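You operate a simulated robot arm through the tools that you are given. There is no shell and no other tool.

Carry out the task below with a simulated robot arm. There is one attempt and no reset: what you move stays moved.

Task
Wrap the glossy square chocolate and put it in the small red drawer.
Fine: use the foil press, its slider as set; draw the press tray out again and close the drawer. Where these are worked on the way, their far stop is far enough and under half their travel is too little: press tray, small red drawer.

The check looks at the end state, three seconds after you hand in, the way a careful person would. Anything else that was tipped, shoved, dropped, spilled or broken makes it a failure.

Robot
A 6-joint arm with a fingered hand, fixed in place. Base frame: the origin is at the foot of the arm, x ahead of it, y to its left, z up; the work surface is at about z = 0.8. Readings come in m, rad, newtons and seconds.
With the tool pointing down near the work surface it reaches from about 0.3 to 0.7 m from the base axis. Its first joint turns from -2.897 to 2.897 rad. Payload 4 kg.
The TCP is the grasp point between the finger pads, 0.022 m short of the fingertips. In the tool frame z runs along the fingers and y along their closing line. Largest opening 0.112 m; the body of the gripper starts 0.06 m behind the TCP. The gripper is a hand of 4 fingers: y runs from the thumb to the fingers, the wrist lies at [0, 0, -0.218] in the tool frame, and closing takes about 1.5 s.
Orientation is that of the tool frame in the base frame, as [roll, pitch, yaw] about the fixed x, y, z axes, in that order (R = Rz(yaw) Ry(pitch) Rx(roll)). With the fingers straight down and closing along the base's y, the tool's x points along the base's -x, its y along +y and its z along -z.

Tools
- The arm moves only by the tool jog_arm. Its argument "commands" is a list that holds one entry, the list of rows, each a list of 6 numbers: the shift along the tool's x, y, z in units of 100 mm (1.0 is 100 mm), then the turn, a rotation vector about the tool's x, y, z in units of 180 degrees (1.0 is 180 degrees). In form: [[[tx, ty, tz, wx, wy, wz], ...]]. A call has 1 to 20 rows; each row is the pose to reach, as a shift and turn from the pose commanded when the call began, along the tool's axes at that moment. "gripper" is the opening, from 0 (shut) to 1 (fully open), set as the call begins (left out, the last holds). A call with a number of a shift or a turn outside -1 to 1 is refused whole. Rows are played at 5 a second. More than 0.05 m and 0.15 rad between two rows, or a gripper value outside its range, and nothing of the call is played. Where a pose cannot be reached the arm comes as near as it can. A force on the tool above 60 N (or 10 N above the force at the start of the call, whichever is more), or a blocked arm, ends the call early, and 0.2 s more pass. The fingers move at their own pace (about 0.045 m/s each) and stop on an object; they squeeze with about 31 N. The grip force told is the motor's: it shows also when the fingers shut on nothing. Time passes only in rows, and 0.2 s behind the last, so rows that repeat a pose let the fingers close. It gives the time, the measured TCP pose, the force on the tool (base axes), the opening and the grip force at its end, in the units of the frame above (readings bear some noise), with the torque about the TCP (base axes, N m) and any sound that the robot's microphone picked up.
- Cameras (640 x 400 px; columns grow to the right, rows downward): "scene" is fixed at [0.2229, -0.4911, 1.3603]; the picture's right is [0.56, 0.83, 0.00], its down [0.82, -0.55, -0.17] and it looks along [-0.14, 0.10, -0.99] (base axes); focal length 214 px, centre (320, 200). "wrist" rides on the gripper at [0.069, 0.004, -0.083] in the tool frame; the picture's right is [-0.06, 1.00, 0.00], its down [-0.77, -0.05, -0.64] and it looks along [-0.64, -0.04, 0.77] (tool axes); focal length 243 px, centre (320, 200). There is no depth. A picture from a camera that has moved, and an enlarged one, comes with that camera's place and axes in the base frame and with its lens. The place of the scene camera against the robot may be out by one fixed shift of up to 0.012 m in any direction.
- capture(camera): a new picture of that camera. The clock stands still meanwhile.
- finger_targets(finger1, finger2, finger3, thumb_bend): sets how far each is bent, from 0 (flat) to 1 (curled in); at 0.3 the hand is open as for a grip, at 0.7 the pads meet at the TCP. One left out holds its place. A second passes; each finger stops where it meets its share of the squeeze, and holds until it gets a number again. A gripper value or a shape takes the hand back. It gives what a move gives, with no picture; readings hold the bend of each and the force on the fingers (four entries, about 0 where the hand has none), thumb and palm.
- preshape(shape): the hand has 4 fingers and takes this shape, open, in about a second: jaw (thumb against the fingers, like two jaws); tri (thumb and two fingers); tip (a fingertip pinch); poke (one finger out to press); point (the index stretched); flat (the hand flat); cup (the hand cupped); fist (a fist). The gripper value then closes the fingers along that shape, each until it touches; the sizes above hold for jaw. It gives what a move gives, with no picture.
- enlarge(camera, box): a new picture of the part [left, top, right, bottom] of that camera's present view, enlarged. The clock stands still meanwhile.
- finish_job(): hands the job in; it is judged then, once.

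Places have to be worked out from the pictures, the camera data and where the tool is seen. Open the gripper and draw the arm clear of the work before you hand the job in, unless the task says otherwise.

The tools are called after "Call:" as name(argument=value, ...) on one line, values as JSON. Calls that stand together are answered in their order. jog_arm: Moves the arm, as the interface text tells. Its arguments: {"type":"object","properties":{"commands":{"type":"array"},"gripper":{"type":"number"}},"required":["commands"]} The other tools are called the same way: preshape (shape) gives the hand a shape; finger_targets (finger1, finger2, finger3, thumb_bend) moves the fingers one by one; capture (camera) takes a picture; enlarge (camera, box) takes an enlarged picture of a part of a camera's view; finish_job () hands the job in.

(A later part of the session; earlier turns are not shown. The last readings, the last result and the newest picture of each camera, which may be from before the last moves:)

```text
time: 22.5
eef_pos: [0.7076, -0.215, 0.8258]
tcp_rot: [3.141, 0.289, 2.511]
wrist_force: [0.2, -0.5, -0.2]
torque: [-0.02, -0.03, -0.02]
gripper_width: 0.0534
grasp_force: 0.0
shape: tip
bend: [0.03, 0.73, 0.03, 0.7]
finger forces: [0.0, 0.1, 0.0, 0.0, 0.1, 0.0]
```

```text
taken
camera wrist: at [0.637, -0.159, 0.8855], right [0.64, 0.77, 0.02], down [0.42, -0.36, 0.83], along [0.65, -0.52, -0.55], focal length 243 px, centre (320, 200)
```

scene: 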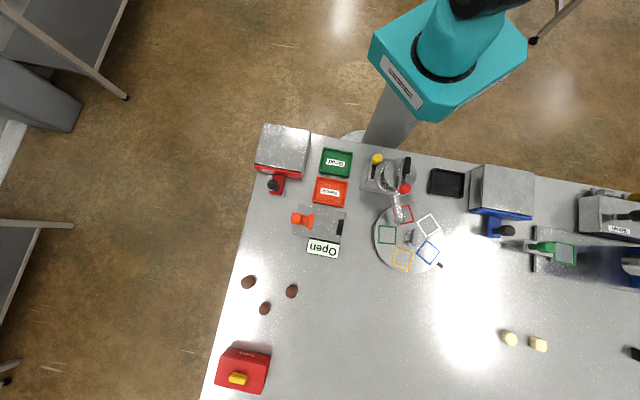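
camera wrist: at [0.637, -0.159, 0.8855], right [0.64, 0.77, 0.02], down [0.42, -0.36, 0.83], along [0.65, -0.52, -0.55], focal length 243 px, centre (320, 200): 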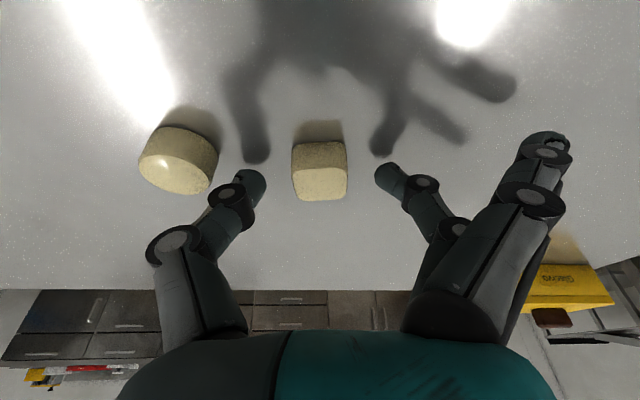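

The pads straddle the chocolate fully, so I close.

Call:
jog_arm(commands=[[[0, 0, 0, 0, 0, 0], [0, 0, 0, 0, 0, 0], [0, 0, 0, 0, 0, 0], [0, 0, 0, 0, 0, 0], [0, 0, 0, 0, 0, 0]]], gripper=0.15)

Call:
capture(camera="wrist")

```text
time: 23.7
eef_pos: [0.7068, -0.2149, 0.8254]
tcp_rot: [-3.141, 0.288, 2.511]
wrist_force: [-0.7, -0.5, 0.0]
torque: [-0.01, 0.05, 0.0]
gripper_width: 0.0209
grasp_force: 30.8
shape: tip
bend: [0.29, 0.73, 0.29, 0.7]
finger forces: [0.1, 28.0, 0.1, 0.1, 28.0, 0.0]
```

```text
taken
camera wrist: at [0.6369, -0.159, 0.8854], right [0.64, 0.77, 0.02], down [0.42, -0.36, 0.83], along [0.65, -0.52, -0.55], focal length 243 px, centre (320, 200)
```

wrist: 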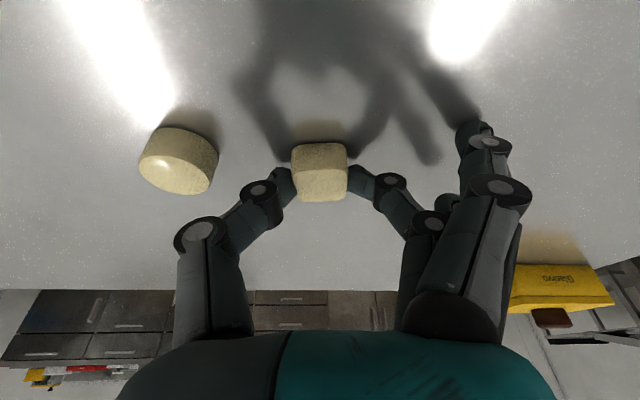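

It's held with 28 N on both pads, still level. I lift 90 mm straight up.

Call:
jog_arm(commands=[[[-0.04, 0, -0.14, 0, 0, 0], [-0.1, 0, -0.34, 0, 0, 0], [-0.18, 0, -0.6, 0, 0, 0], [-0.256, 0, -0.863, 0, 0, 0]]])

Call:
capture(camera="wrist")

```text
time: 24.7
eef_pos: [0.7076, -0.2146, 0.9154]
tcp_rot: [-3.141, 0.288, 2.51]
wrist_force: [0.7, -0.4, -0.6]
torque: [0.02, 0.0, -0.01]
gripper_width: 0.0208
grasp_force: 30.7
shape: tip
bend: [0.3, 0.73, 0.3, 0.7]
finger forces: [0.0, 28.0, 0.0, 0.0, 28.0, 0.1]
```

```text
taken
camera wrist: at [0.6374, -0.1581, 0.9757], right [0.64, 0.77, 0.02], down [0.42, -0.36, 0.83], along [0.65, -0.52, -0.55], focal length 243 px, centre (320, 200)
```

wrist: 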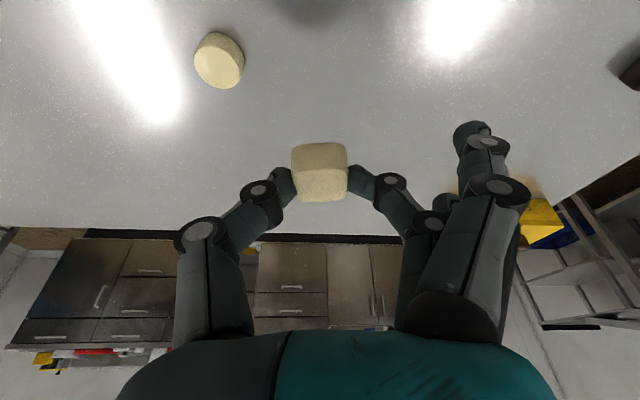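

It's firmly held with its bottom about 25 mm below the TCP. I retreat toward the base and take the tilt off, so I can look at the press tray.

Call:
jog_arm(commands=[[[0.21, -0.022, -0.22, 0, 0.023, 0], [0.42, -0.044, -0.44, 0, 0.046, 0], [0.63, -0.066, -0.65, 0, 0.069, 0], [0.839, -0.088, -0.873, 0, 0.0917, 0]]])

Call:
jog_arm(commands=[[[0, 0, 0, 0, 0, -0.04], [0, 0, 0, 0, 0, -0.08], [0, 0, 0, 0, 0, -0.12], [0, 0, 0, 0, 0, -0.16], [0, 0, 0, 0, 0, -0.2]]])

```text
time: 25.7
eef_pos: [0.6171, -0.16, 0.9763]
tcp_rot: [3.141, -0.002, 2.513]
wrist_force: [0.4, 0.1, -1.0]
torque: [0.02, -0.02, 0.0]
gripper_width: 0.021
grasp_force: 30.7
shape: tip
bend: [0.3, 0.73, 0.3, 0.7]
finger forces: [0.0, 28.0, 0.0, 0.0, 28.0, 0.0]
```

```text
time: 26.9
eef_pos: [0.6175, -0.1606, 0.9753]
tcp_rot: [-3.141, 0.0, -3.14]
wrist_force: [0.0, 0.2, 0.3]
torque: [-0.01, -0.01, 0.01]
gripper_width: 0.0211
grasp_force: 30.6
shape: tip
bend: [0.3, 0.73, 0.3, 0.7]
finger forces: [0.0, 28.0, 0.0, 0.0, 28.1, 0.1]
```

Next I yaw to look along (0.7, 0.7) toward the tray, while backing up a little.

Call:
jog_arm(commands=[[[0.17, 0.05, -0.09, 0, 0, -0.042], [0.34, 0.1, -0.18, 0, 0, -0.084], [0.5, 0.15, -0.27, 0, 0, -0.126], [0.67, 0.2, -0.36, 0, 0, -0.168], [0.83, 0.25, -0.45, 0, 0, -0.21], [1.0, 0.3, -0.55, 0, 0, -0.25]]])

Call:
capture(camera="wrist")

Call:
enlarge(camera="scene", box=[480, 200, 640, 310])

```text
time: 28.3
eef_pos: [0.5171, -0.129, 1.0309]
tcp_rot: [3.14, 0.0, -2.355]
wrist_force: [0.1, -0.1, 0.3]
torque: [-0.04, -0.02, -0.02]
gripper_width: 0.0208
grasp_force: 30.5
shape: tip
bend: [0.3, 0.73, 0.3, 0.7]
finger forces: [0.2, 28.0, 0.0, 0.0, 28.0, 0.0]
```

```text
taken
camera wrist: at [0.4649, -0.1764, 1.1128], right [-0.66, 0.75, 0.0], down [0.57, 0.51, 0.64], along [0.48, 0.43, -0.77], focal length 243 px, centre (320, 200)
```

wrist: 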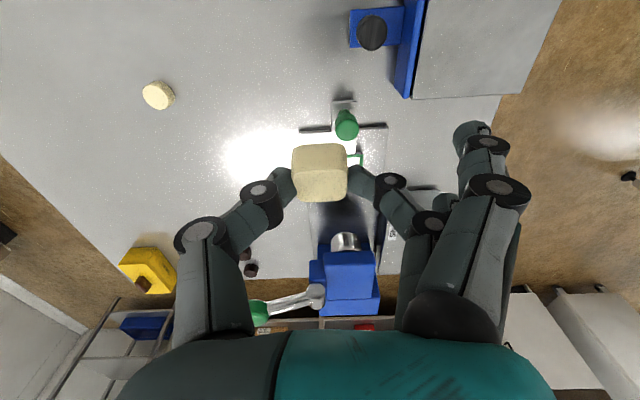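

```text
3.64 times, centred on (560, 255) of scene
camera zoom: at [0.2229, -0.4911, 1.3603], right [0.56, 0.83, 0.0], down [0.82, -0.55, -0.17], along [-0.14, 0.1, -0.99], focal length 780 px, centre (-553, 0)
```

zoom: 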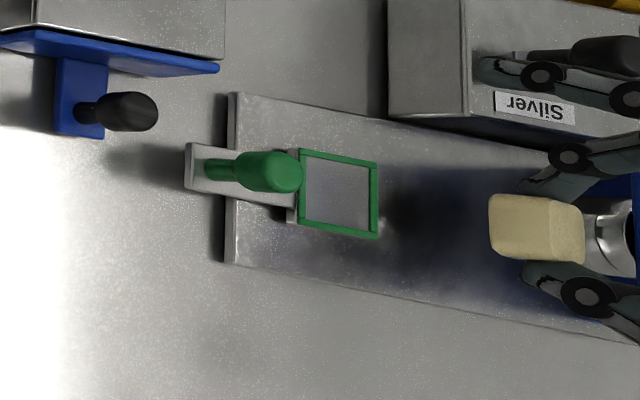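

The held chocolate hides the tray. I move forward 70 mm along the view, and 10 mm to the side, so the tray shows above it in the picture.

Call:
jog_arm(commands=[[[-0.35, 0.05, 0, 0, 0, 0], [-0.75, 0.1, 0, 0, 0, 0]]])

Call:
capture(camera="wrist")

Call:
enlarge(camera="wrist", box=[260, 20, 440, 140])

```text
time: 28.9
eef_pos: [0.5633, -0.0694, 1.032]
tcp_rot: [-3.142, 0.002, -2.358]
wrist_force: [0.3, 0.0, -0.9]
torque: [-0.02, 0.01, 0.01]
gripper_width: 0.0208
grasp_force: 31.2
shape: tip
bend: [0.3, 0.73, 0.3, 0.7]
finger forces: [0.0, 27.9, 0.1, 0.1, 28.1, 0.0]
```

```text
taken
camera wrist: at [0.5108, -0.1162, 1.1139], right [-0.66, 0.75, 0.0], down [0.58, 0.51, 0.64], along [0.48, 0.42, -0.77], focal length 243 px, centre (320, 200)
```

wrist: 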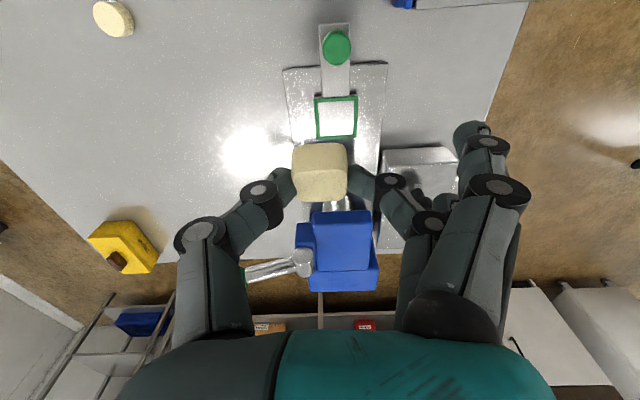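

```text
3.33 times, centred on (350, 80) of wrist
camera zoom: at [0.5108, -0.1162, 1.1139], right [-0.66, 0.75, 0.0], down [0.58, 0.51, 0.64], along [0.48, 0.42, -0.77], focal length 809 px, centre (220, 600)
```

zoom: 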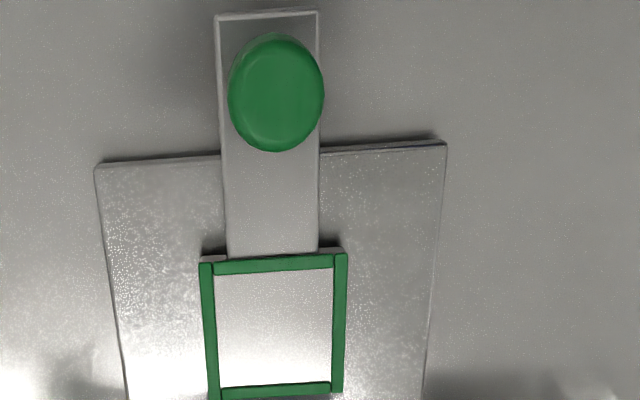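

The tray is clear: its inner opening is about 42 mm, centred near (0.581, -0.028) with the rim at z≈0.83, and it is aligned with the hand. I move over it with a slight forward tilt (to level the chocolate), stopping at z≈0.93.

Call:
jog_arm(commands=[[[-0.1, 0.04, 0.2, 0, -0.016, 0], [-0.2, 0.08, 0.45, 0, -0.032, 0], [-0.3, 0.12, 0.7, 0, -0.048, 0], [-0.414, 0.172, 1.0, 0, -0.0637, 0]]])

Call:
capture(camera="wrist")

Call:
enlarge(camera="scene", box=[480, 180, 640, 300])

```text
time: 29.9
eef_pos: [0.5787, -0.0279, 0.9312]
tcp_rot: [-3.142, 0.202, -2.356]
wrist_force: [-0.3, -0.1, -0.6]
torque: [0.03, -0.04, 0.02]
gripper_width: 0.0209
grasp_force: 31.0
shape: tip
bend: [0.3, 0.73, 0.3, 0.7]
finger forces: [0.0, 28.1, 0.1, 0.0, 28.0, 0.0]
```

```text
taken
camera wrist: at [0.5174, -0.0851, 0.9977], right [-0.66, 0.75, 0.01], down [0.47, 0.4, 0.78], along [0.58, 0.52, -0.62], focal length 243 px, centre (320, 200)
```

wrist: 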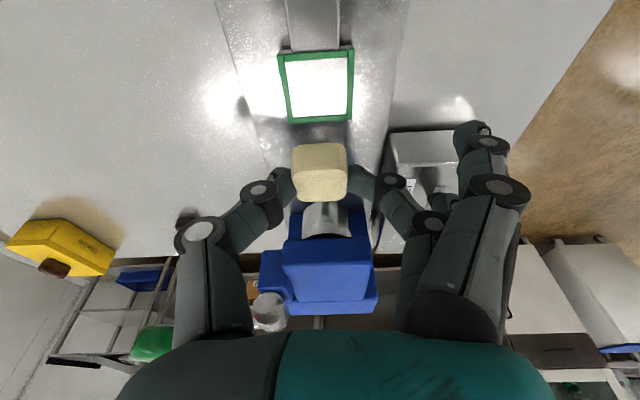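

```text
3.33 times, centred on (560, 240) of scene
camera zoom: at [0.2229, -0.4911, 1.3603], right [0.56, 0.83, 0.0], down [0.82, -0.55, -0.17], along [-0.14, 0.1, -0.99], focal length 715 px, centre (-480, 67)
```

zoom: 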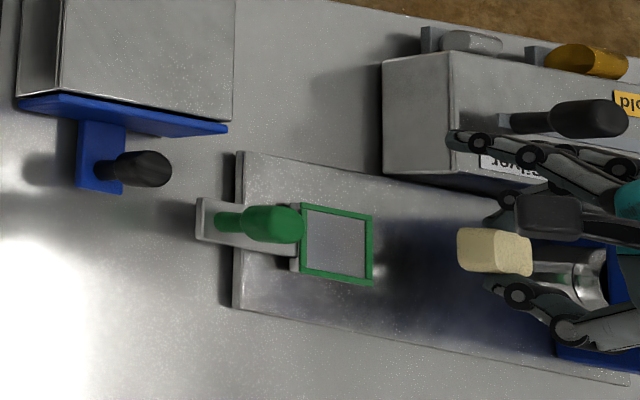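

The tray centre re-measures at about (0.580, -0.028), right beneath the TCP. I lower to z≈0.862 and look again.

Call:
jog_arm(commands=[[[0.03, 0, 0.17, 0, 0, 0], [0.06, 0, 0.34, 0, 0, 0], [0.1, 0, 0.51, 0, 0, 0], [0.131, -0.005, 0.677, 0, 0, 0]]])

Call:
capture(camera="wrist")

Call:
enlarge(camera="scene", box=[500, 200, 620, 290])

```text
time: 30.9
eef_pos: [0.5802, -0.0288, 0.8621]
tcp_rot: [-3.141, 0.201, -2.356]
wrist_force: [-0.4, 0.0, 0.0]
torque: [0.02, 0.04, -0.01]
gripper_width: 0.0211
grasp_force: 31.0
shape: tip
bend: [0.3, 0.73, 0.3, 0.7]
finger forces: [0.0, 28.0, 0.1, 0.0, 28.0, 0.1]
```

```text
taken
camera wrist: at [0.5181, -0.0852, 0.9288], right [-0.66, 0.75, 0.01], down [0.47, 0.4, 0.78], along [0.58, 0.52, -0.62], focal length 243 px, centre (320, 200)
```

wrist: 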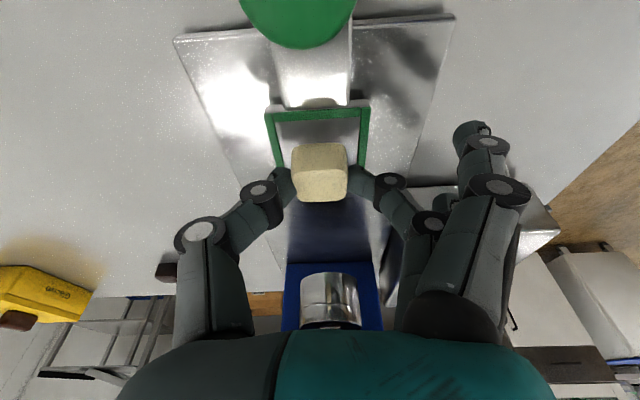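

```text
4.44 times, centred on (560, 245) of scene
camera zoom: at [0.2229, -0.4911, 1.3603], right [0.56, 0.83, 0.0], down [0.82, -0.55, -0.17], along [-0.14, 0.1, -0.99], focal length 953 px, centre (-747, 0)
```

zoom: 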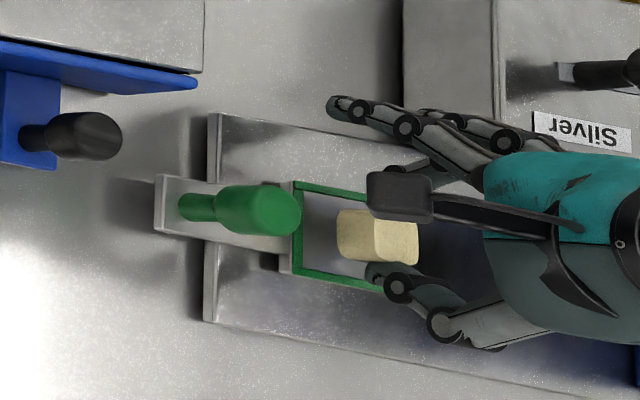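

Chocolate is over the tray and inside the frame in plan view. I lower in small steps and watch for contact force.

Call:
jog_arm(commands=[[[0.004, 0, 0.02, 0, 0, 0], [0.008, 0, 0.04, 0, 0, 0], [0.012, 0, 0.06, 0, 0, 0]]])

Call:
enlarge(camera="wrist", box=[240, 80, 400, 220])

```text
time: 31.7
eef_pos: [0.5796, -0.0279, 0.8545]
tcp_rot: [3.14, 0.201, -2.355]
wrist_force: [0.9, 0.0, -0.4]
torque: [-0.04, -0.03, -0.01]
gripper_width: 0.021
grasp_force: 31.5
shape: tip
bend: [0.3, 0.73, 0.3, 0.7]
finger forces: [0.0, 28.0, 0.1, 0.0, 27.9, 0.0]
```

```text
2.86 times, centred on (320, 150) of wrist
camera zoom: at [0.5182, -0.0854, 0.923], right [-0.66, 0.75, 0.01], down [0.47, 0.4, 0.78], along [0.58, 0.52, -0.62], focal length 693 px, centre (320, 343)
```

zoom: 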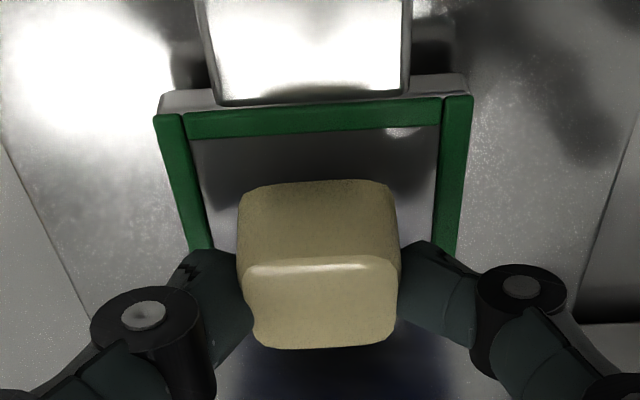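

Still no contact at z=0.8545. I continue down in 2 mm steps.

Call:
jog_arm(commands=[[[0.004, 0, 0.02, 0, 0, 0], [0.008, 0, 0.04, 0, 0, 0]]])

Call:
jog_arm(commands=[[[0.004, 0, 0.015, 0, 0, 0], [0.006, 0, 0.03, 0, 0, 0]]])

Call:
enlarge(camera="wrist", box=[240, 80, 400, 220])

```text
time: 32.3
eef_pos: [0.5813, -0.028, 0.8504]
tcp_rot: [3.141, 0.201, -2.356]
wrist_force: [-0.5, 0.7, 0.1]
torque: [0.0, -0.01, -0.01]
gripper_width: 0.0207
grasp_force: 31.1
shape: tip
bend: [0.3, 0.73, 0.3, 0.7]
finger forces: [0.0, 27.9, 0.0, 0.0, 28.1, 0.0]
```

```text
time: 32.9
eef_pos: [0.5802, -0.0284, 0.8489]
tcp_rot: [-3.141, 0.2, -2.358]
wrist_force: [-0.5, -1.3, 5.5]
torque: [0.06, 0.01, 0.03]
gripper_width: 0.0213
grasp_force: 30.7
shape: tip
bend: [0.3, 0.73, 0.3, 0.7]
finger forces: [0.0, 29.0, 0.0, 0.0, 29.2, 0.0]
```

```text
2.86 times, centred on (320, 150) of wrist
camera zoom: at [0.5183, -0.0854, 0.9162], right [-0.66, 0.75, 0.01], down [0.47, 0.4, 0.78], along [0.58, 0.52, -0.62], focal length 693 px, centre (320, 343)
```

zoom: 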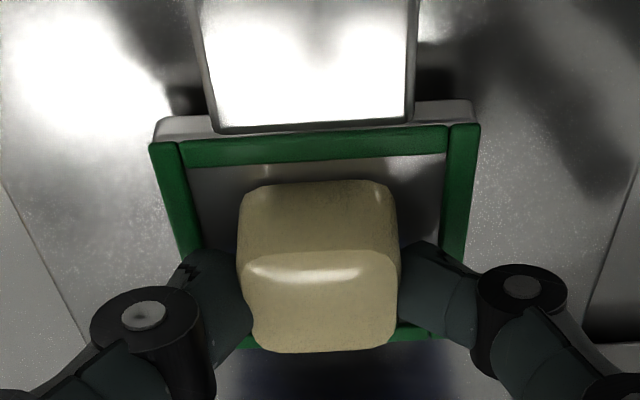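

Contact: 5.5 N at z=0.849, so the chocolate touches the tray floor. I nudge it about 2.5 mm forward to centre it, then open slightly.

Call:
jog_arm(commands=[[[-0.003, 0, -0.015, 0, 0, 0], [-0.0275, 0, -0.01, 0, 0, 0], [-0.0245, 0, 0.003, 0, 0, 0]]])

Call:
jog_arm(commands=[[[0, 0, 0, 0, 0, 0], [0, 0, 0, 0, 0, 0]]], gripper=0.28)

Call:
enlarge(camera="wrist", box=[240, 80, 400, 220])

```text
time: 33.7
eef_pos: [0.583, -0.0271, 0.8482]
tcp_rot: [-3.141, 0.2, -2.357]
wrist_force: [-0.8, -0.4, 3.8]
torque: [0.05, -0.02, 0.03]
gripper_width: 0.0209
grasp_force: 31.0
shape: tip
bend: [0.3, 0.73, 0.3, 0.7]
finger forces: [0.0, 29.5, 0.0, 0.0, 28.7, 0.0]
```

```text
time: 34.3
eef_pos: [0.5832, -0.0273, 0.848]
tcp_rot: [3.14, 0.201, -2.356]
wrist_force: [-1.4, 0.3, 1.8]
torque: [-0.01, -0.02, 0.01]
gripper_width: 0.0302
grasp_force: 0.0
shape: tip
bend: [0.03, 0.74, 0.03, 0.7]
finger forces: [0.0, 0.1, 0.0, 0.1, 1.6, 0.0]
```

```text
2.86 times, centred on (320, 150) of wrist
camera zoom: at [0.5201, -0.0838, 0.9157], right [-0.66, 0.75, 0.01], down [0.47, 0.4, 0.78], along [0.58, 0.52, -0.62], focal length 693 px, centre (320, 343)
```

zoom: 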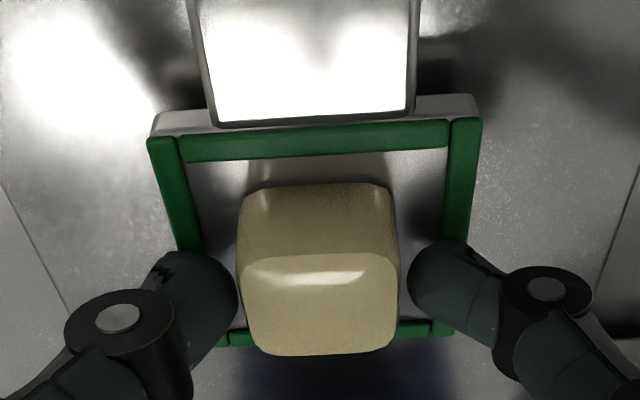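

Released; the chocolate sits level inside the frame, and the thumb merely brushes the rim. I lift straight up slowly.

Call:
jog_arm(commands=[[[-0.01, 0, -0.05, 0, 0, 0], [-0.03, 0, -0.15, 0, 0, 0], [-0.06, 0, -0.3, 0, 0, 0], [-0.11, 0, -0.55, 0, 0, 0], [-0.19, 0, -0.95, 0, 0, 0]]])

Call:
capture(camera="wrist")

Call:
enlarge(camera="scene", box=[480, 180, 640, 300])

```text
time: 35.5
eef_pos: [0.5827, -0.0266, 0.9471]
tcp_rot: [3.141, 0.201, -2.359]
wrist_force: [0.3, -1.2, 0.7]
torque: [0.01, -0.01, -0.01]
gripper_width: 0.0311
grasp_force: 0.1
shape: tip
bend: [0.03, 0.74, 0.03, 0.7]
finger forces: [0.0, 0.0, 0.1, 0.1, 0.0, 0.0]
```

```text
taken
camera wrist: at [0.5196, -0.0841, 1.0133], right [-0.66, 0.75, 0.01], down [0.47, 0.4, 0.78], along [0.58, 0.52, -0.62], focal length 243 px, centre (320, 200)
```

wrist: 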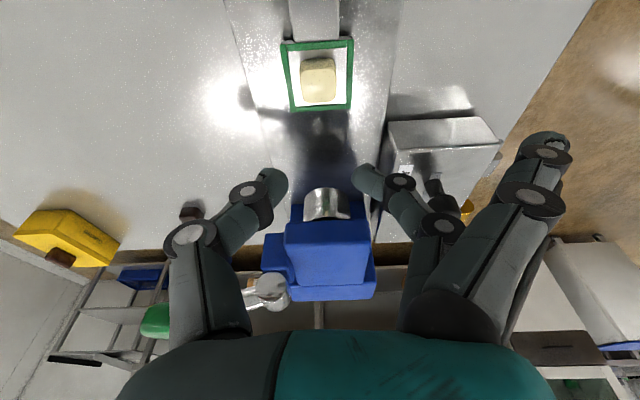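

```text
3.33 times, centred on (560, 240) of scene
camera zoom: at [0.2229, -0.4911, 1.3603], right [0.56, 0.83, 0.0], down [0.82, -0.55, -0.17], along [-0.14, 0.1, -0.99], focal length 715 px, centre (-480, 67)
```

zoom: 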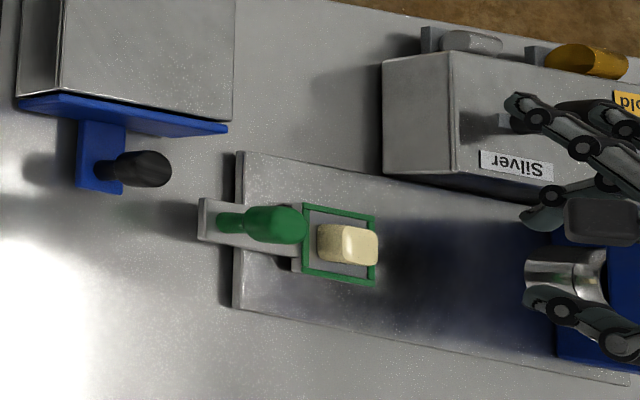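

The chocolate is nicely seated. The green handle knob is at about (0.525, -0.086) with its top near z≈0.88 and 23 mm across; I move the open pinch above it, leaning the hand back away from the press a little more.

Call:
jog_arm(commands=[[[0.28, -0.004, -0.016, 0, -0.01, 0], [0.56, -0.008, -0.032, 0, -0.02, 0], [0.835, -0.012, -0.047, 0, -0.032, 0]]], gripper=0.5)

Call:
capture(camera="wrist")

Call:
enlarge(camera="scene", box=[480, 180, 640, 300])

```text
time: 36.3
eef_pos: [0.5234, -0.0879, 0.9339]
tcp_rot: [3.14, 0.302, -2.357]
wrist_force: [0.0, -0.3, 0.3]
torque: [0.06, 0.01, 0.02]
gripper_width: 0.0553
grasp_force: 0.0
shape: tip
bend: [0.03, 0.73, 0.03, 0.7]
finger forces: [0.0, 0.0, 0.1, 0.0, 0.1, 0.1]
```

```text
taken
camera wrist: at [0.457, -0.1485, 0.9918], right [-0.66, 0.75, 0.02], down [0.42, 0.35, 0.84], along [0.62, 0.57, -0.54], focal length 243 px, centre (320, 200)
```

wrist: 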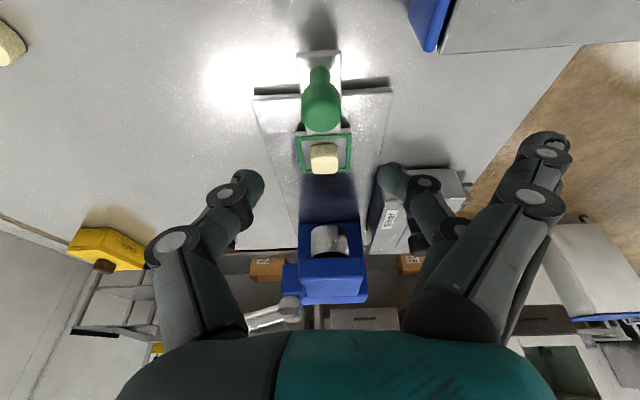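

```text
3.33 times, centred on (560, 240) of scene
camera zoom: at [0.2229, -0.4911, 1.3603], right [0.56, 0.83, 0.0], down [0.82, -0.55, -0.17], along [-0.14, 0.1, -0.99], focal length 715 px, centre (-480, 67)
```

zoom: 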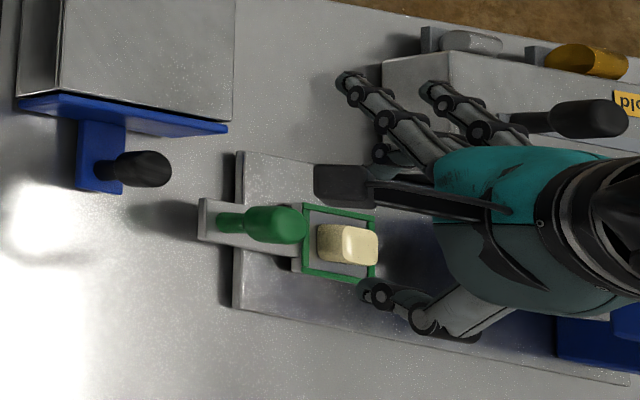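

Knob axis refines to (0.5245, -0.085), bulb spanning z≈0.84–0.874. I descend around it to TCP z≈0.865.

Call:
jog_arm(commands=[[[0.045, 0.004, 0.17, 0, 0, 0], [0.09, 0.008, 0.34, 0, 0, 0], [0.135, 0.01, 0.5, 0, 0, 0], [0.178, 0.013, 0.666, 0, 0, 0]]])

Call:
capture(camera="wrist")

```text
time: 37.3
eef_pos: [0.5245, -0.0843, 0.865]
tcp_rot: [3.141, 0.302, -2.356]
wrist_force: [0.1, -0.9, -0.8]
torque: [0.01, 0.03, -0.01]
gripper_width: 0.0553
grasp_force: 0.0
shape: tip
bend: [0.03, 0.73, 0.03, 0.7]
finger forces: [0.1, 0.0, 0.0, 0.0, 0.1, 0.1]
```

```text
taken
camera wrist: at [0.4581, -0.1446, 0.9238], right [-0.66, 0.75, 0.02], down [0.42, 0.35, 0.84], along [0.62, 0.56, -0.54], focal length 243 px, centre (320, 200)
```

wrist: 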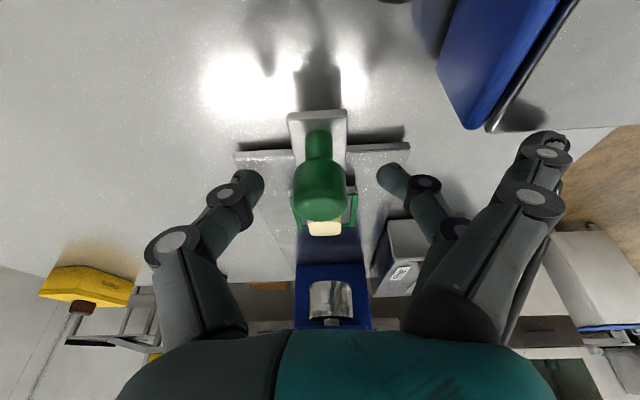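

The bulb sits between thumb and middle finger. The splayed fingers might reach the silver box during the push, so I change to jaw here, which closes all of them around the knob.

Call:
preshape(shape="jaw")

Call:
jog_arm(commands=[[[0, 0, 0, 0, 0, 0], [0, 0, 0, 0, 0, 0], [0, 0, 0, 0, 0, 0], [0, 0, 0, 0, 0, 0], [0, 0, 0, 0, 0, 0], [0, 0, 0, 0, 0, 0], [0, 0, 0, 0, 0, 0]]], gripper=0.12)

Call:
capture(camera="wrist")

Call:
enlarge(camera="scene", box=[480, 180, 640, 300])

```text
time: 38.2
eef_pos: [0.5257, -0.083, 0.8663]
tcp_rot: [3.141, 0.3, -2.355]
wrist_force: [-2.5, 5.1, 7.1]
torque: [0.39, 0.5, -0.25]
gripper_width: 0.1122
grasp_force: 0.2
shape: jaw
bend: [0.13, 0.3, 0.3, 0.3]
finger forces: [7.3, 0.0, 0.0, 0.1, 0.0, 0.1]
```

```text
time: 39.8
eef_pos: [0.5261, -0.0838, 0.8651]
tcp_rot: [-3.138, 0.304, -2.359]
wrist_force: [8.1, -4.7, 22.3]
torque: [1.05, 1.86, -0.13]
gripper_width: 0.0306
grasp_force: 24.8
shape: jaw
bend: [0.19, 0.73, 0.66, 0.7]
finger forces: [25.8, 7.9, 5.8, 0.0, 21.7, 0.1]
```

```text
taken
camera wrist: at [0.4587, -0.1453, 0.9244], right [-0.66, 0.75, 0.02], down [0.41, 0.35, 0.84], along [0.63, 0.56, -0.54], focal length 243 px, centre (320, 200)
```

wrist: 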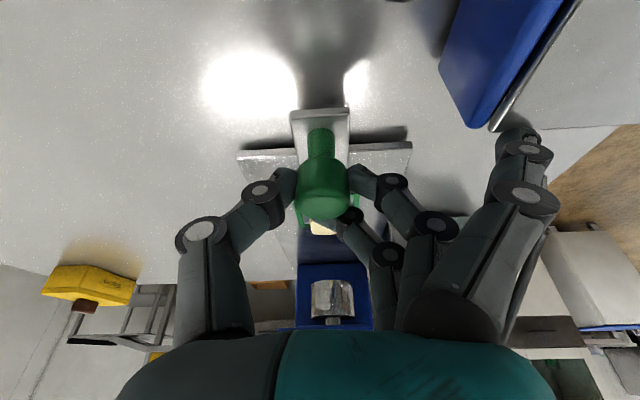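

```text
3.33 times, centred on (560, 240) of scene
camera zoom: at [0.2229, -0.4911, 1.3603], right [0.56, 0.83, 0.0], down [0.82, -0.55, -0.17], along [-0.14, 0.1, -0.99], focal length 715 px, centre (-480, 67)
```

zoom: 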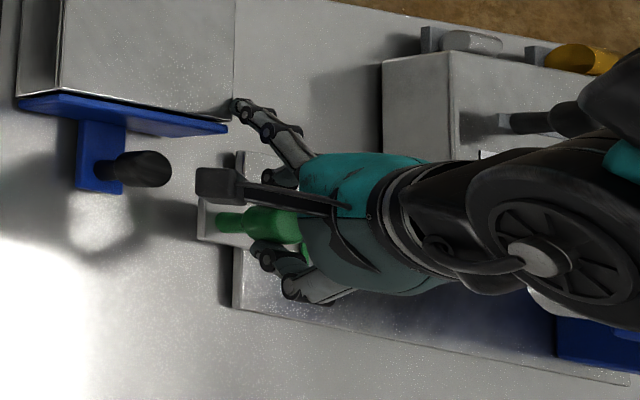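

Finger 1 is pressing (26 N) against the blue cabinet's corner — I must relieve that at once. I straighten finger 1 back; the others stay on the knob.

Call:
finger_targets(finger1=0.0)

Call:
enlarge(camera="scene", box=[480, 180, 640, 300])

Call:
enlarge(camera="wrist", box=[400, 0, 640, 180])

```text
time: 40.8
eef_pos: [0.5253, -0.0829, 0.865]
tcp_rot: [3.14, 0.301, -2.358]
wrist_force: [9.9, -12.3, 5.5]
torque: [-0.19, -0.18, -0.08]
gripper_width: 0.0919
grasp_force: 20.7
shape: fingers
bend: [0.0, 0.73, 0.68, 0.71]
finger forces: [0.0, 7.9, 5.2, 0.0, 28.2, 0.0]
```

```text
3.33 times, centred on (560, 240) of scene
camera zoom: at [0.2229, -0.4911, 1.3603], right [0.56, 0.83, 0.0], down [0.82, -0.55, -0.17], along [-0.14, 0.1, -0.99], focal length 715 px, centre (-480, 67)
```

zoom: 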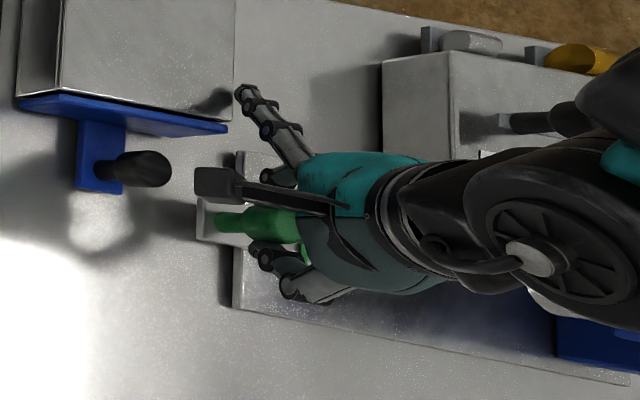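

```text
2.22 times, centred on (520, 90) of wrist
camera zoom: at [0.4583, -0.1452, 0.9238], right [-0.66, 0.75, 0.02], down [0.42, 0.35, 0.84], along [0.62, 0.56, -0.54], focal length 539 px, centre (-124, 444)
```

zoom: 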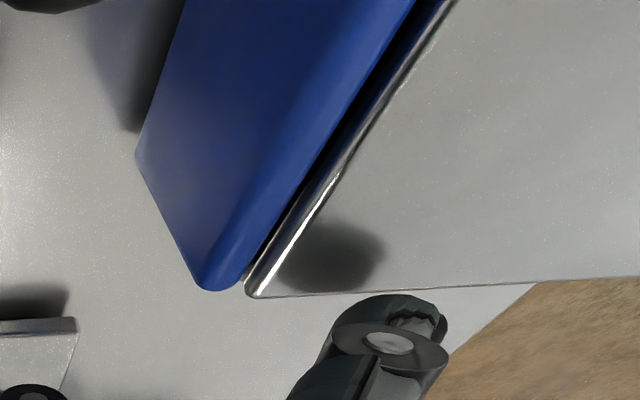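

Finger 1 is free and the cabinet hasn't moved. Pushing the tray moves that finger away from the cabinet, so I start with a 25 mm push along the slide.

Call:
jog_arm(commands=[[[-0.06, 0, 0.018, 0, 0, 0], [-0.12, 0, 0.037, 0, 0, 0], [-0.18, 0, 0.055, 0, 0, 0], [-0.239, 0, 0.074, 0, 0, 0]]])

Call:
enlarge(camera="scene", box=[480, 180, 640, 300])

Call:
capture(camera="wrist")

```text
time: 41.8
eef_pos: [0.5432, -0.066, 0.8656]
tcp_rot: [3.142, 0.304, -2.356]
wrist_force: [10.0, -9.8, 11.1]
torque: [-0.19, -0.17, -0.07]
gripper_width: 0.092
grasp_force: 21.3
shape: fingers
bend: [0.0, 0.73, 0.68, 0.71]
finger forces: [0.0, 8.7, 5.8, 0.1, 27.8, 0.0]
```

```text
3.33 times, centred on (560, 240) of scene
camera zoom: at [0.2229, -0.4911, 1.3603], right [0.56, 0.83, 0.0], down [0.82, -0.55, -0.17], along [-0.14, 0.1, -0.99], focal length 715 px, centre (-480, 67)
```

zoom: 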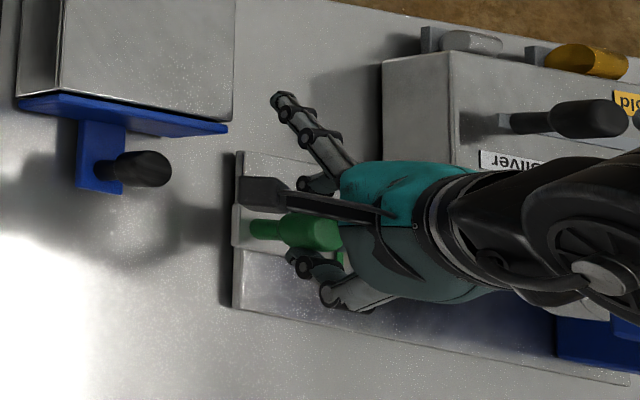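

```text
taken
camera wrist: at [0.4765, -0.1271, 0.9233], right [-0.66, 0.75, 0.02], down [0.42, 0.35, 0.84], along [0.62, 0.56, -0.54], focal length 243 px, centre (320, 200)
```

wrist: 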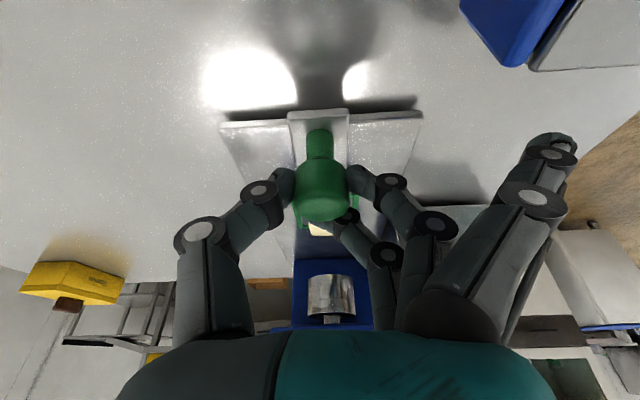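

The tray slides smoothly with the hand. Now I bring finger 1 in, clear of the silver box.

Call:
finger_targets(finger1=0.6)

Call:
jog_arm(commands=[[[-0.06, 0, 0.018, 0, 0, 0], [-0.12, 0, 0.037, 0, 0, 0], [-0.18, 0, 0.055, 0, 0, 0], [-0.239, 0, 0.074, 0, 0, 0], [-0.3, 0, 0.093, 0, 0, 0]]])

Call:
capture(camera="wrist")

Call:
enlarge(camera="scene", box=[480, 180, 640, 300])

```text
time: 42.8
eef_pos: [0.5438, -0.0654, 0.8643]
tcp_rot: [-3.141, 0.301, -2.356]
wrist_force: [10.9, -8.2, 11.4]
torque: [-0.18, -0.18, -0.06]
gripper_width: 0.0273
grasp_force: 21.5
shape: fingers
bend: [0.6, 0.73, 0.68, 0.71]
finger forces: [0.0, 9.1, 6.8, 0.0, 27.7, 0.0]
```

```text
time: 44.0
eef_pos: [0.566, -0.0443, 0.864]
tcp_rot: [-3.14, 0.301, -2.358]
wrist_force: [6.9, -7.5, 8.9]
torque: [-0.17, -0.17, 0.0]
gripper_width: 0.0277
grasp_force: 20.4
shape: fingers
bend: [0.6, 0.73, 0.68, 0.71]
finger forces: [0.0, 9.6, 5.7, 0.1, 26.0, 0.1]
```

```text
taken
camera wrist: at [0.499, -0.1052, 0.9232], right [-0.66, 0.75, 0.02], down [0.42, 0.35, 0.84], along [0.62, 0.56, -0.54], focal length 243 px, centre (320, 200)
```

wrist: 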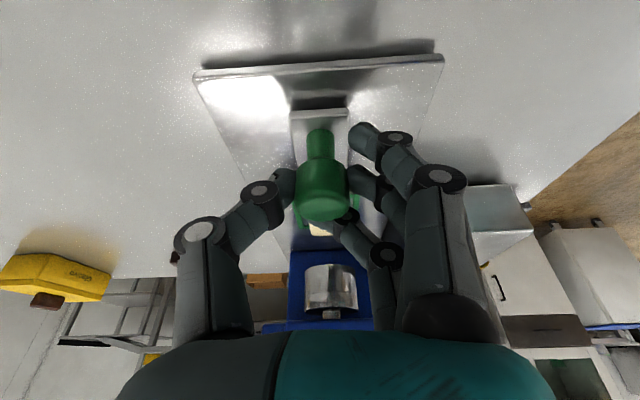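

```text
3.33 times, centred on (560, 240) of scene
camera zoom: at [0.2229, -0.4911, 1.3603], right [0.56, 0.83, 0.0], down [0.82, -0.55, -0.17], along [-0.14, 0.1, -0.99], focal length 715 px, centre (-480, 67)
```

zoom: 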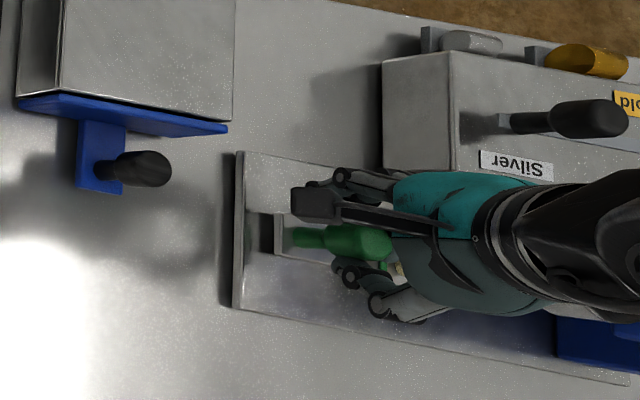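

About 56 mm in so far, with no trouble; the ram looks to be about 100 mm from the start position. I go 25 mm further.

Call:
jog_arm(commands=[[[-0.06, 0, 0.018, 0, 0, 0], [-0.12, 0, 0.037, 0, 0, 0], [-0.18, 0, 0.055, 0, 0, 0], [-0.239, 0, 0.074, 0, 0, 0]]])

Call:
capture(camera="wrist")

Call:
enlarge(camera="scene", box=[520, 180, 640, 300])

```text
time: 45.0
eef_pos: [0.5839, -0.0266, 0.8655]
tcp_rot: [-3.141, 0.3, -2.355]
wrist_force: [8.8, -9.3, 7.2]
torque: [-0.19, -0.13, -0.01]
gripper_width: 0.0273
grasp_force: 20.9
shape: fingers
bend: [0.6, 0.73, 0.68, 0.71]
finger forces: [0.0, 9.2, 5.5, 0.0, 26.5, 0.1]
```

```text
taken
camera wrist: at [0.5167, -0.0874, 0.9233], right [-0.66, 0.75, 0.02], down [0.42, 0.35, 0.84], along [0.62, 0.56, -0.54], focal length 243 px, centre (320, 200)
```

wrist: 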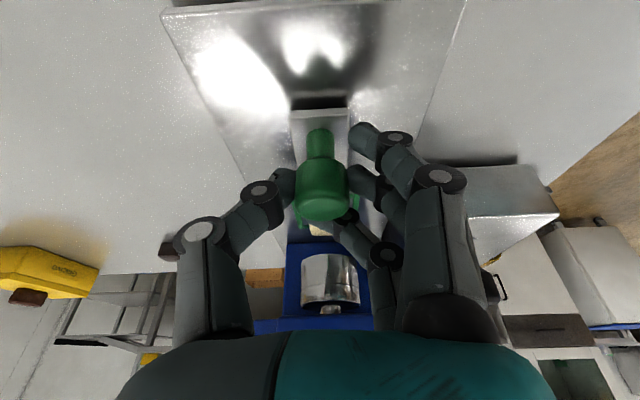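

```text
3.33 times, centred on (580, 240) of scene
camera zoom: at [0.2229, -0.4911, 1.3603], right [0.56, 0.83, 0.0], down [0.82, -0.55, -0.17], along [-0.14, 0.1, -0.99], focal length 715 px, centre (-547, 67)
```

zoom: 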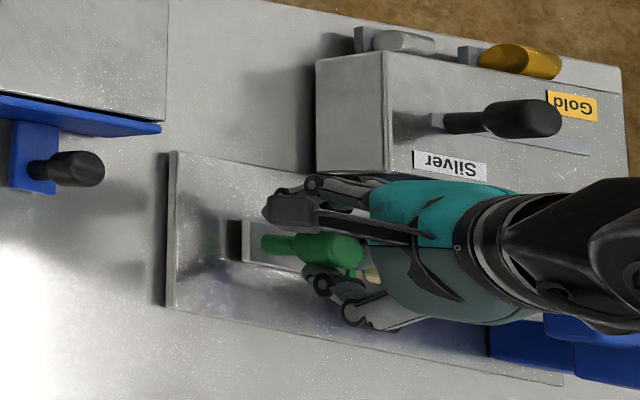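

81 mm in, still free. I continue with smaller steps, watching for the end stop.

Call:
jog_arm(commands=[[[-0.048, 0, 0.015, 0, 0, 0], [-0.096, 0, 0.03, 0, 0, 0], [-0.143, 0, 0.044, 0, 0, 0]]])

Call:
capture(camera="wrist")

```text
time: 45.8
eef_pos: [0.5934, -0.0153, 0.8649]
tcp_rot: [3.141, 0.303, -2.355]
wrist_force: [8.3, -10.0, 9.0]
torque: [-0.21, -0.15, -0.07]
gripper_width: 0.0274
grasp_force: 20.4
shape: fingers
bend: [0.6, 0.73, 0.69, 0.71]
finger forces: [0.1, 9.4, 5.4, 0.0, 26.1, 0.0]
```

```text
taken
camera wrist: at [0.5276, -0.0767, 0.9231], right [-0.66, 0.75, 0.02], down [0.42, 0.35, 0.84], along [0.62, 0.56, -0.54], focal length 243 px, centre (320, 200)
```

wrist: 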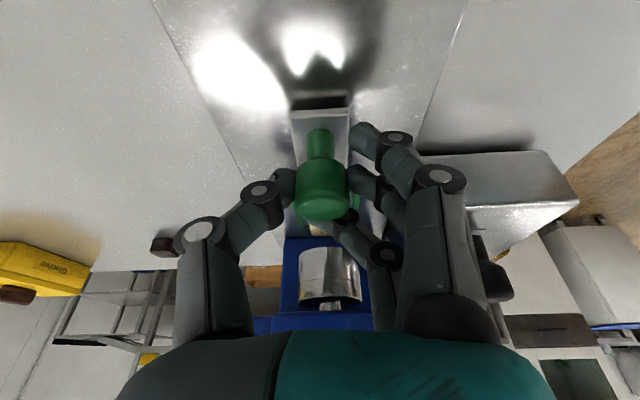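

96 mm in. I keep stepping 10 mm at a time until it stops.

Call:
jog_arm(commands=[[[-0.032, 0, 0.01, 0, 0, 0], [-0.064, 0, 0.02, 0, 0, 0], [-0.095, 0, 0.03, 0, 0, 0]]])

Call:
capture(camera="wrist")

Call:
enlarge(camera="scene", box=[520, 180, 640, 300])

```text
time: 46.6
eef_pos: [0.6015, -0.0082, 0.8647]
tcp_rot: [-3.142, 0.302, -2.357]
wrist_force: [8.6, -10.9, 6.8]
torque: [-0.23, -0.14, -0.05]
gripper_width: 0.0277
grasp_force: 20.4
shape: fingers
bend: [0.6, 0.73, 0.69, 0.71]
finger forces: [0.1, 8.8, 5.2, 0.0, 26.7, 0.1]
```

```text
taken
camera wrist: at [0.534, -0.07, 0.9233], right [-0.66, 0.75, 0.02], down [0.42, 0.35, 0.84], along [0.62, 0.56, -0.54], focal length 243 px, centre (320, 200)
```

wrist: 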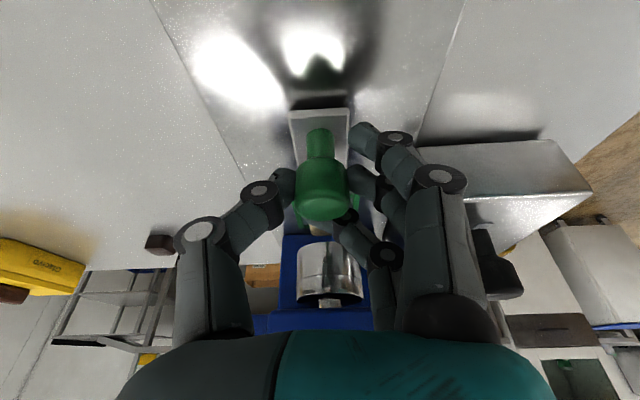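

```text
3.33 times, centred on (580, 240) of scene
camera zoom: at [0.2229, -0.4911, 1.3603], right [0.56, 0.83, 0.0], down [0.82, -0.55, -0.17], along [-0.14, 0.1, -0.99], focal length 715 px, centre (-547, 67)
```

zoom: 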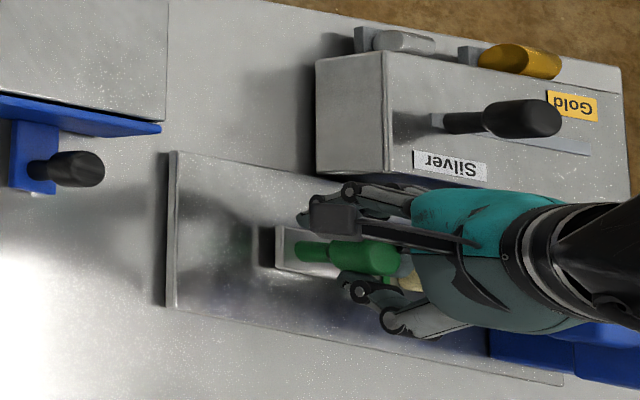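

Still free at 107 mm. Another 10 mm step.

Call:
jog_arm(commands=[[[-0.032, 0, 0.01, 0, 0, 0], [-0.064, 0, 0.02, 0, 0, 0], [-0.095, 0, 0.03, 0, 0, 0], [-0.095, 0, 0.03, 0, 0, 0]]])

Call:
capture(camera="wrist")

```text
time: 47.6
eef_pos: [0.6077, -0.0021, 0.8645]
tcp_rot: [-3.141, 0.301, -2.358]
wrist_force: [5.3, -16.2, 9.7]
torque: [-0.3, -0.08, -0.04]
gripper_width: 0.0274
grasp_force: 17.9
shape: fingers
bend: [0.6, 0.73, 0.7, 0.72]
finger forces: [0.1, 8.5, 3.3, 0.0, 23.8, 0.1]
```

```text
taken
camera wrist: at [0.5409, -0.0633, 0.9229], right [-0.66, 0.75, 0.02], down [0.42, 0.35, 0.84], along [0.62, 0.56, -0.54], focal length 243 px, centre (320, 200)
```

wrist: 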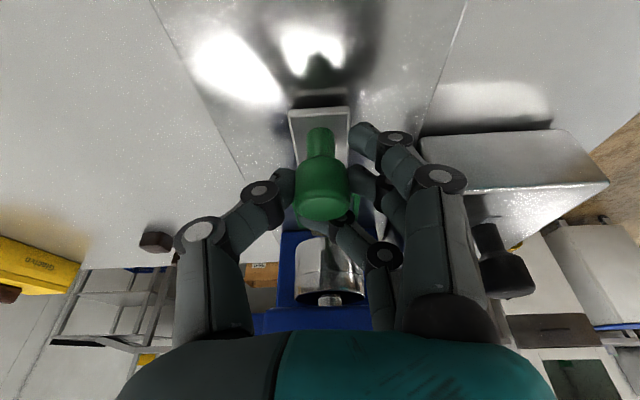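

Along-slide resistance rose by about 6 N, suggesting the far stop. I push a few more millimetres to confirm.

Call:
jog_arm(commands=[[[-0.025, 0, 0.008, 0, 0, 0], [-0.05, 0, 0.015, 0, 0, 0], [-0.05, 0, 0.015, 0, 0, 0]]])

Call:
enlarge(camera="scene", box=[520, 180, 640, 300])

Call:
capture(camera="wrist")

```text
time: 48.4
eef_pos: [0.6121, 0.0026, 0.8638]
tcp_rot: [-3.141, 0.301, -2.358]
wrist_force: [2.0, -18.9, -0.9]
torque: [-0.25, -0.04, -0.08]
gripper_width: 0.0266
grasp_force: 13.2
shape: fingers
bend: [0.6, 0.74, 0.71, 0.72]
finger forces: [0.0, 6.3, 0.0, 0.0, 19.3, 0.0]
```

```text
3.33 times, centred on (580, 240) of scene
camera zoom: at [0.2229, -0.4911, 1.3603], right [0.56, 0.83, 0.0], down [0.82, -0.55, -0.17], along [-0.14, 0.1, -0.99], focal length 715 px, centre (-547, 67)
```

zoom: 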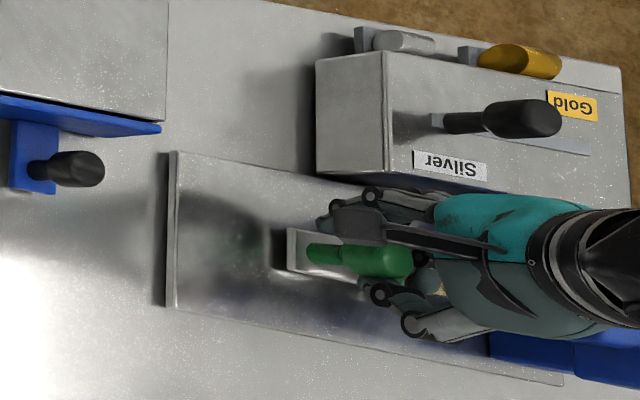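

```text
taken
camera wrist: at [0.5445, -0.0595, 0.9225], right [-0.66, 0.75, 0.02], down [0.42, 0.35, 0.84], along [0.62, 0.56, -0.54], focal length 243 px, centre (320, 200)
```

wrist: 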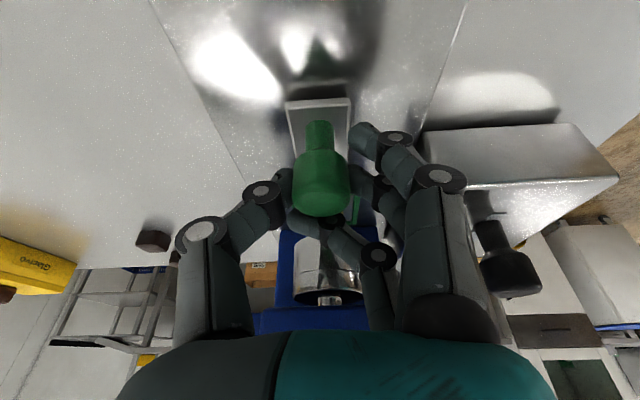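

The hand began slipping past the knob: the tray is at its far stop (about 115 mm). I open to a moderate gap and withdraw backward along the fingers to look.

Call:
jog_arm(commands=[[[0, 0, 0, 0, 0, 0], [0, 0, 0, 0, 0, 0], [0, 0, 0, 0, 0, 0], [0, 0, 0, 0, 0, 0], [0, 0, -0.2, 0, 0, 0], [0, 0, -0.5, 0, 0, 0], [0, 0, -0.9, 0, 0, 0]]], gripper=0.5)

Call:
capture(camera="wrist")

Call:
enlarge(camera="scene", box=[520, 180, 640, 300])

```text
time: 50.0
eef_pos: [0.5922, -0.016, 0.9513]
tcp_rot: [3.141, 0.3, -2.359]
wrist_force: [0.5, -0.5, 0.1]
torque: [0.02, 0.02, -0.01]
gripper_width: 0.0555
grasp_force: 0.0
shape: jaw
bend: [0.73, 0.73, 0.73, 0.7]
finger forces: [0.0, 0.0, 0.0, 0.0, 0.1, 0.0]
```

```text
taken
camera wrist: at [0.5257, -0.0776, 1.0092], right [-0.66, 0.75, 0.02], down [0.42, 0.35, 0.84], along [0.62, 0.56, -0.54], focal length 243 px, centre (320, 200)
```

wrist: 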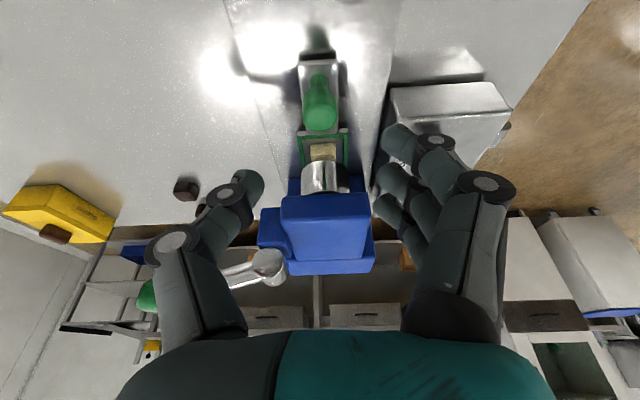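

```text
3.33 times, centred on (580, 240) of scene
camera zoom: at [0.2229, -0.4911, 1.3603], right [0.56, 0.83, 0.0], down [0.82, -0.55, -0.17], along [-0.14, 0.1, -0.99], focal length 715 px, centre (-547, 67)
```

zoom: 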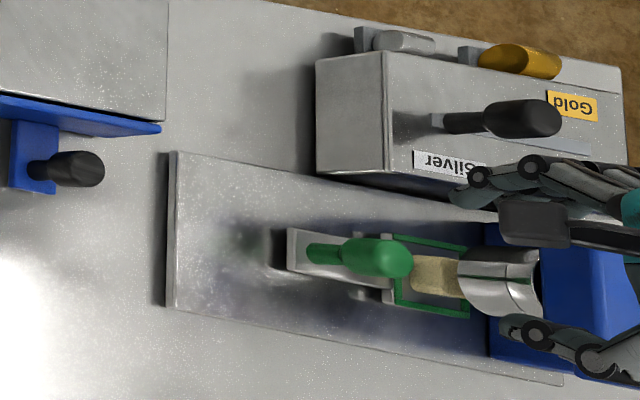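

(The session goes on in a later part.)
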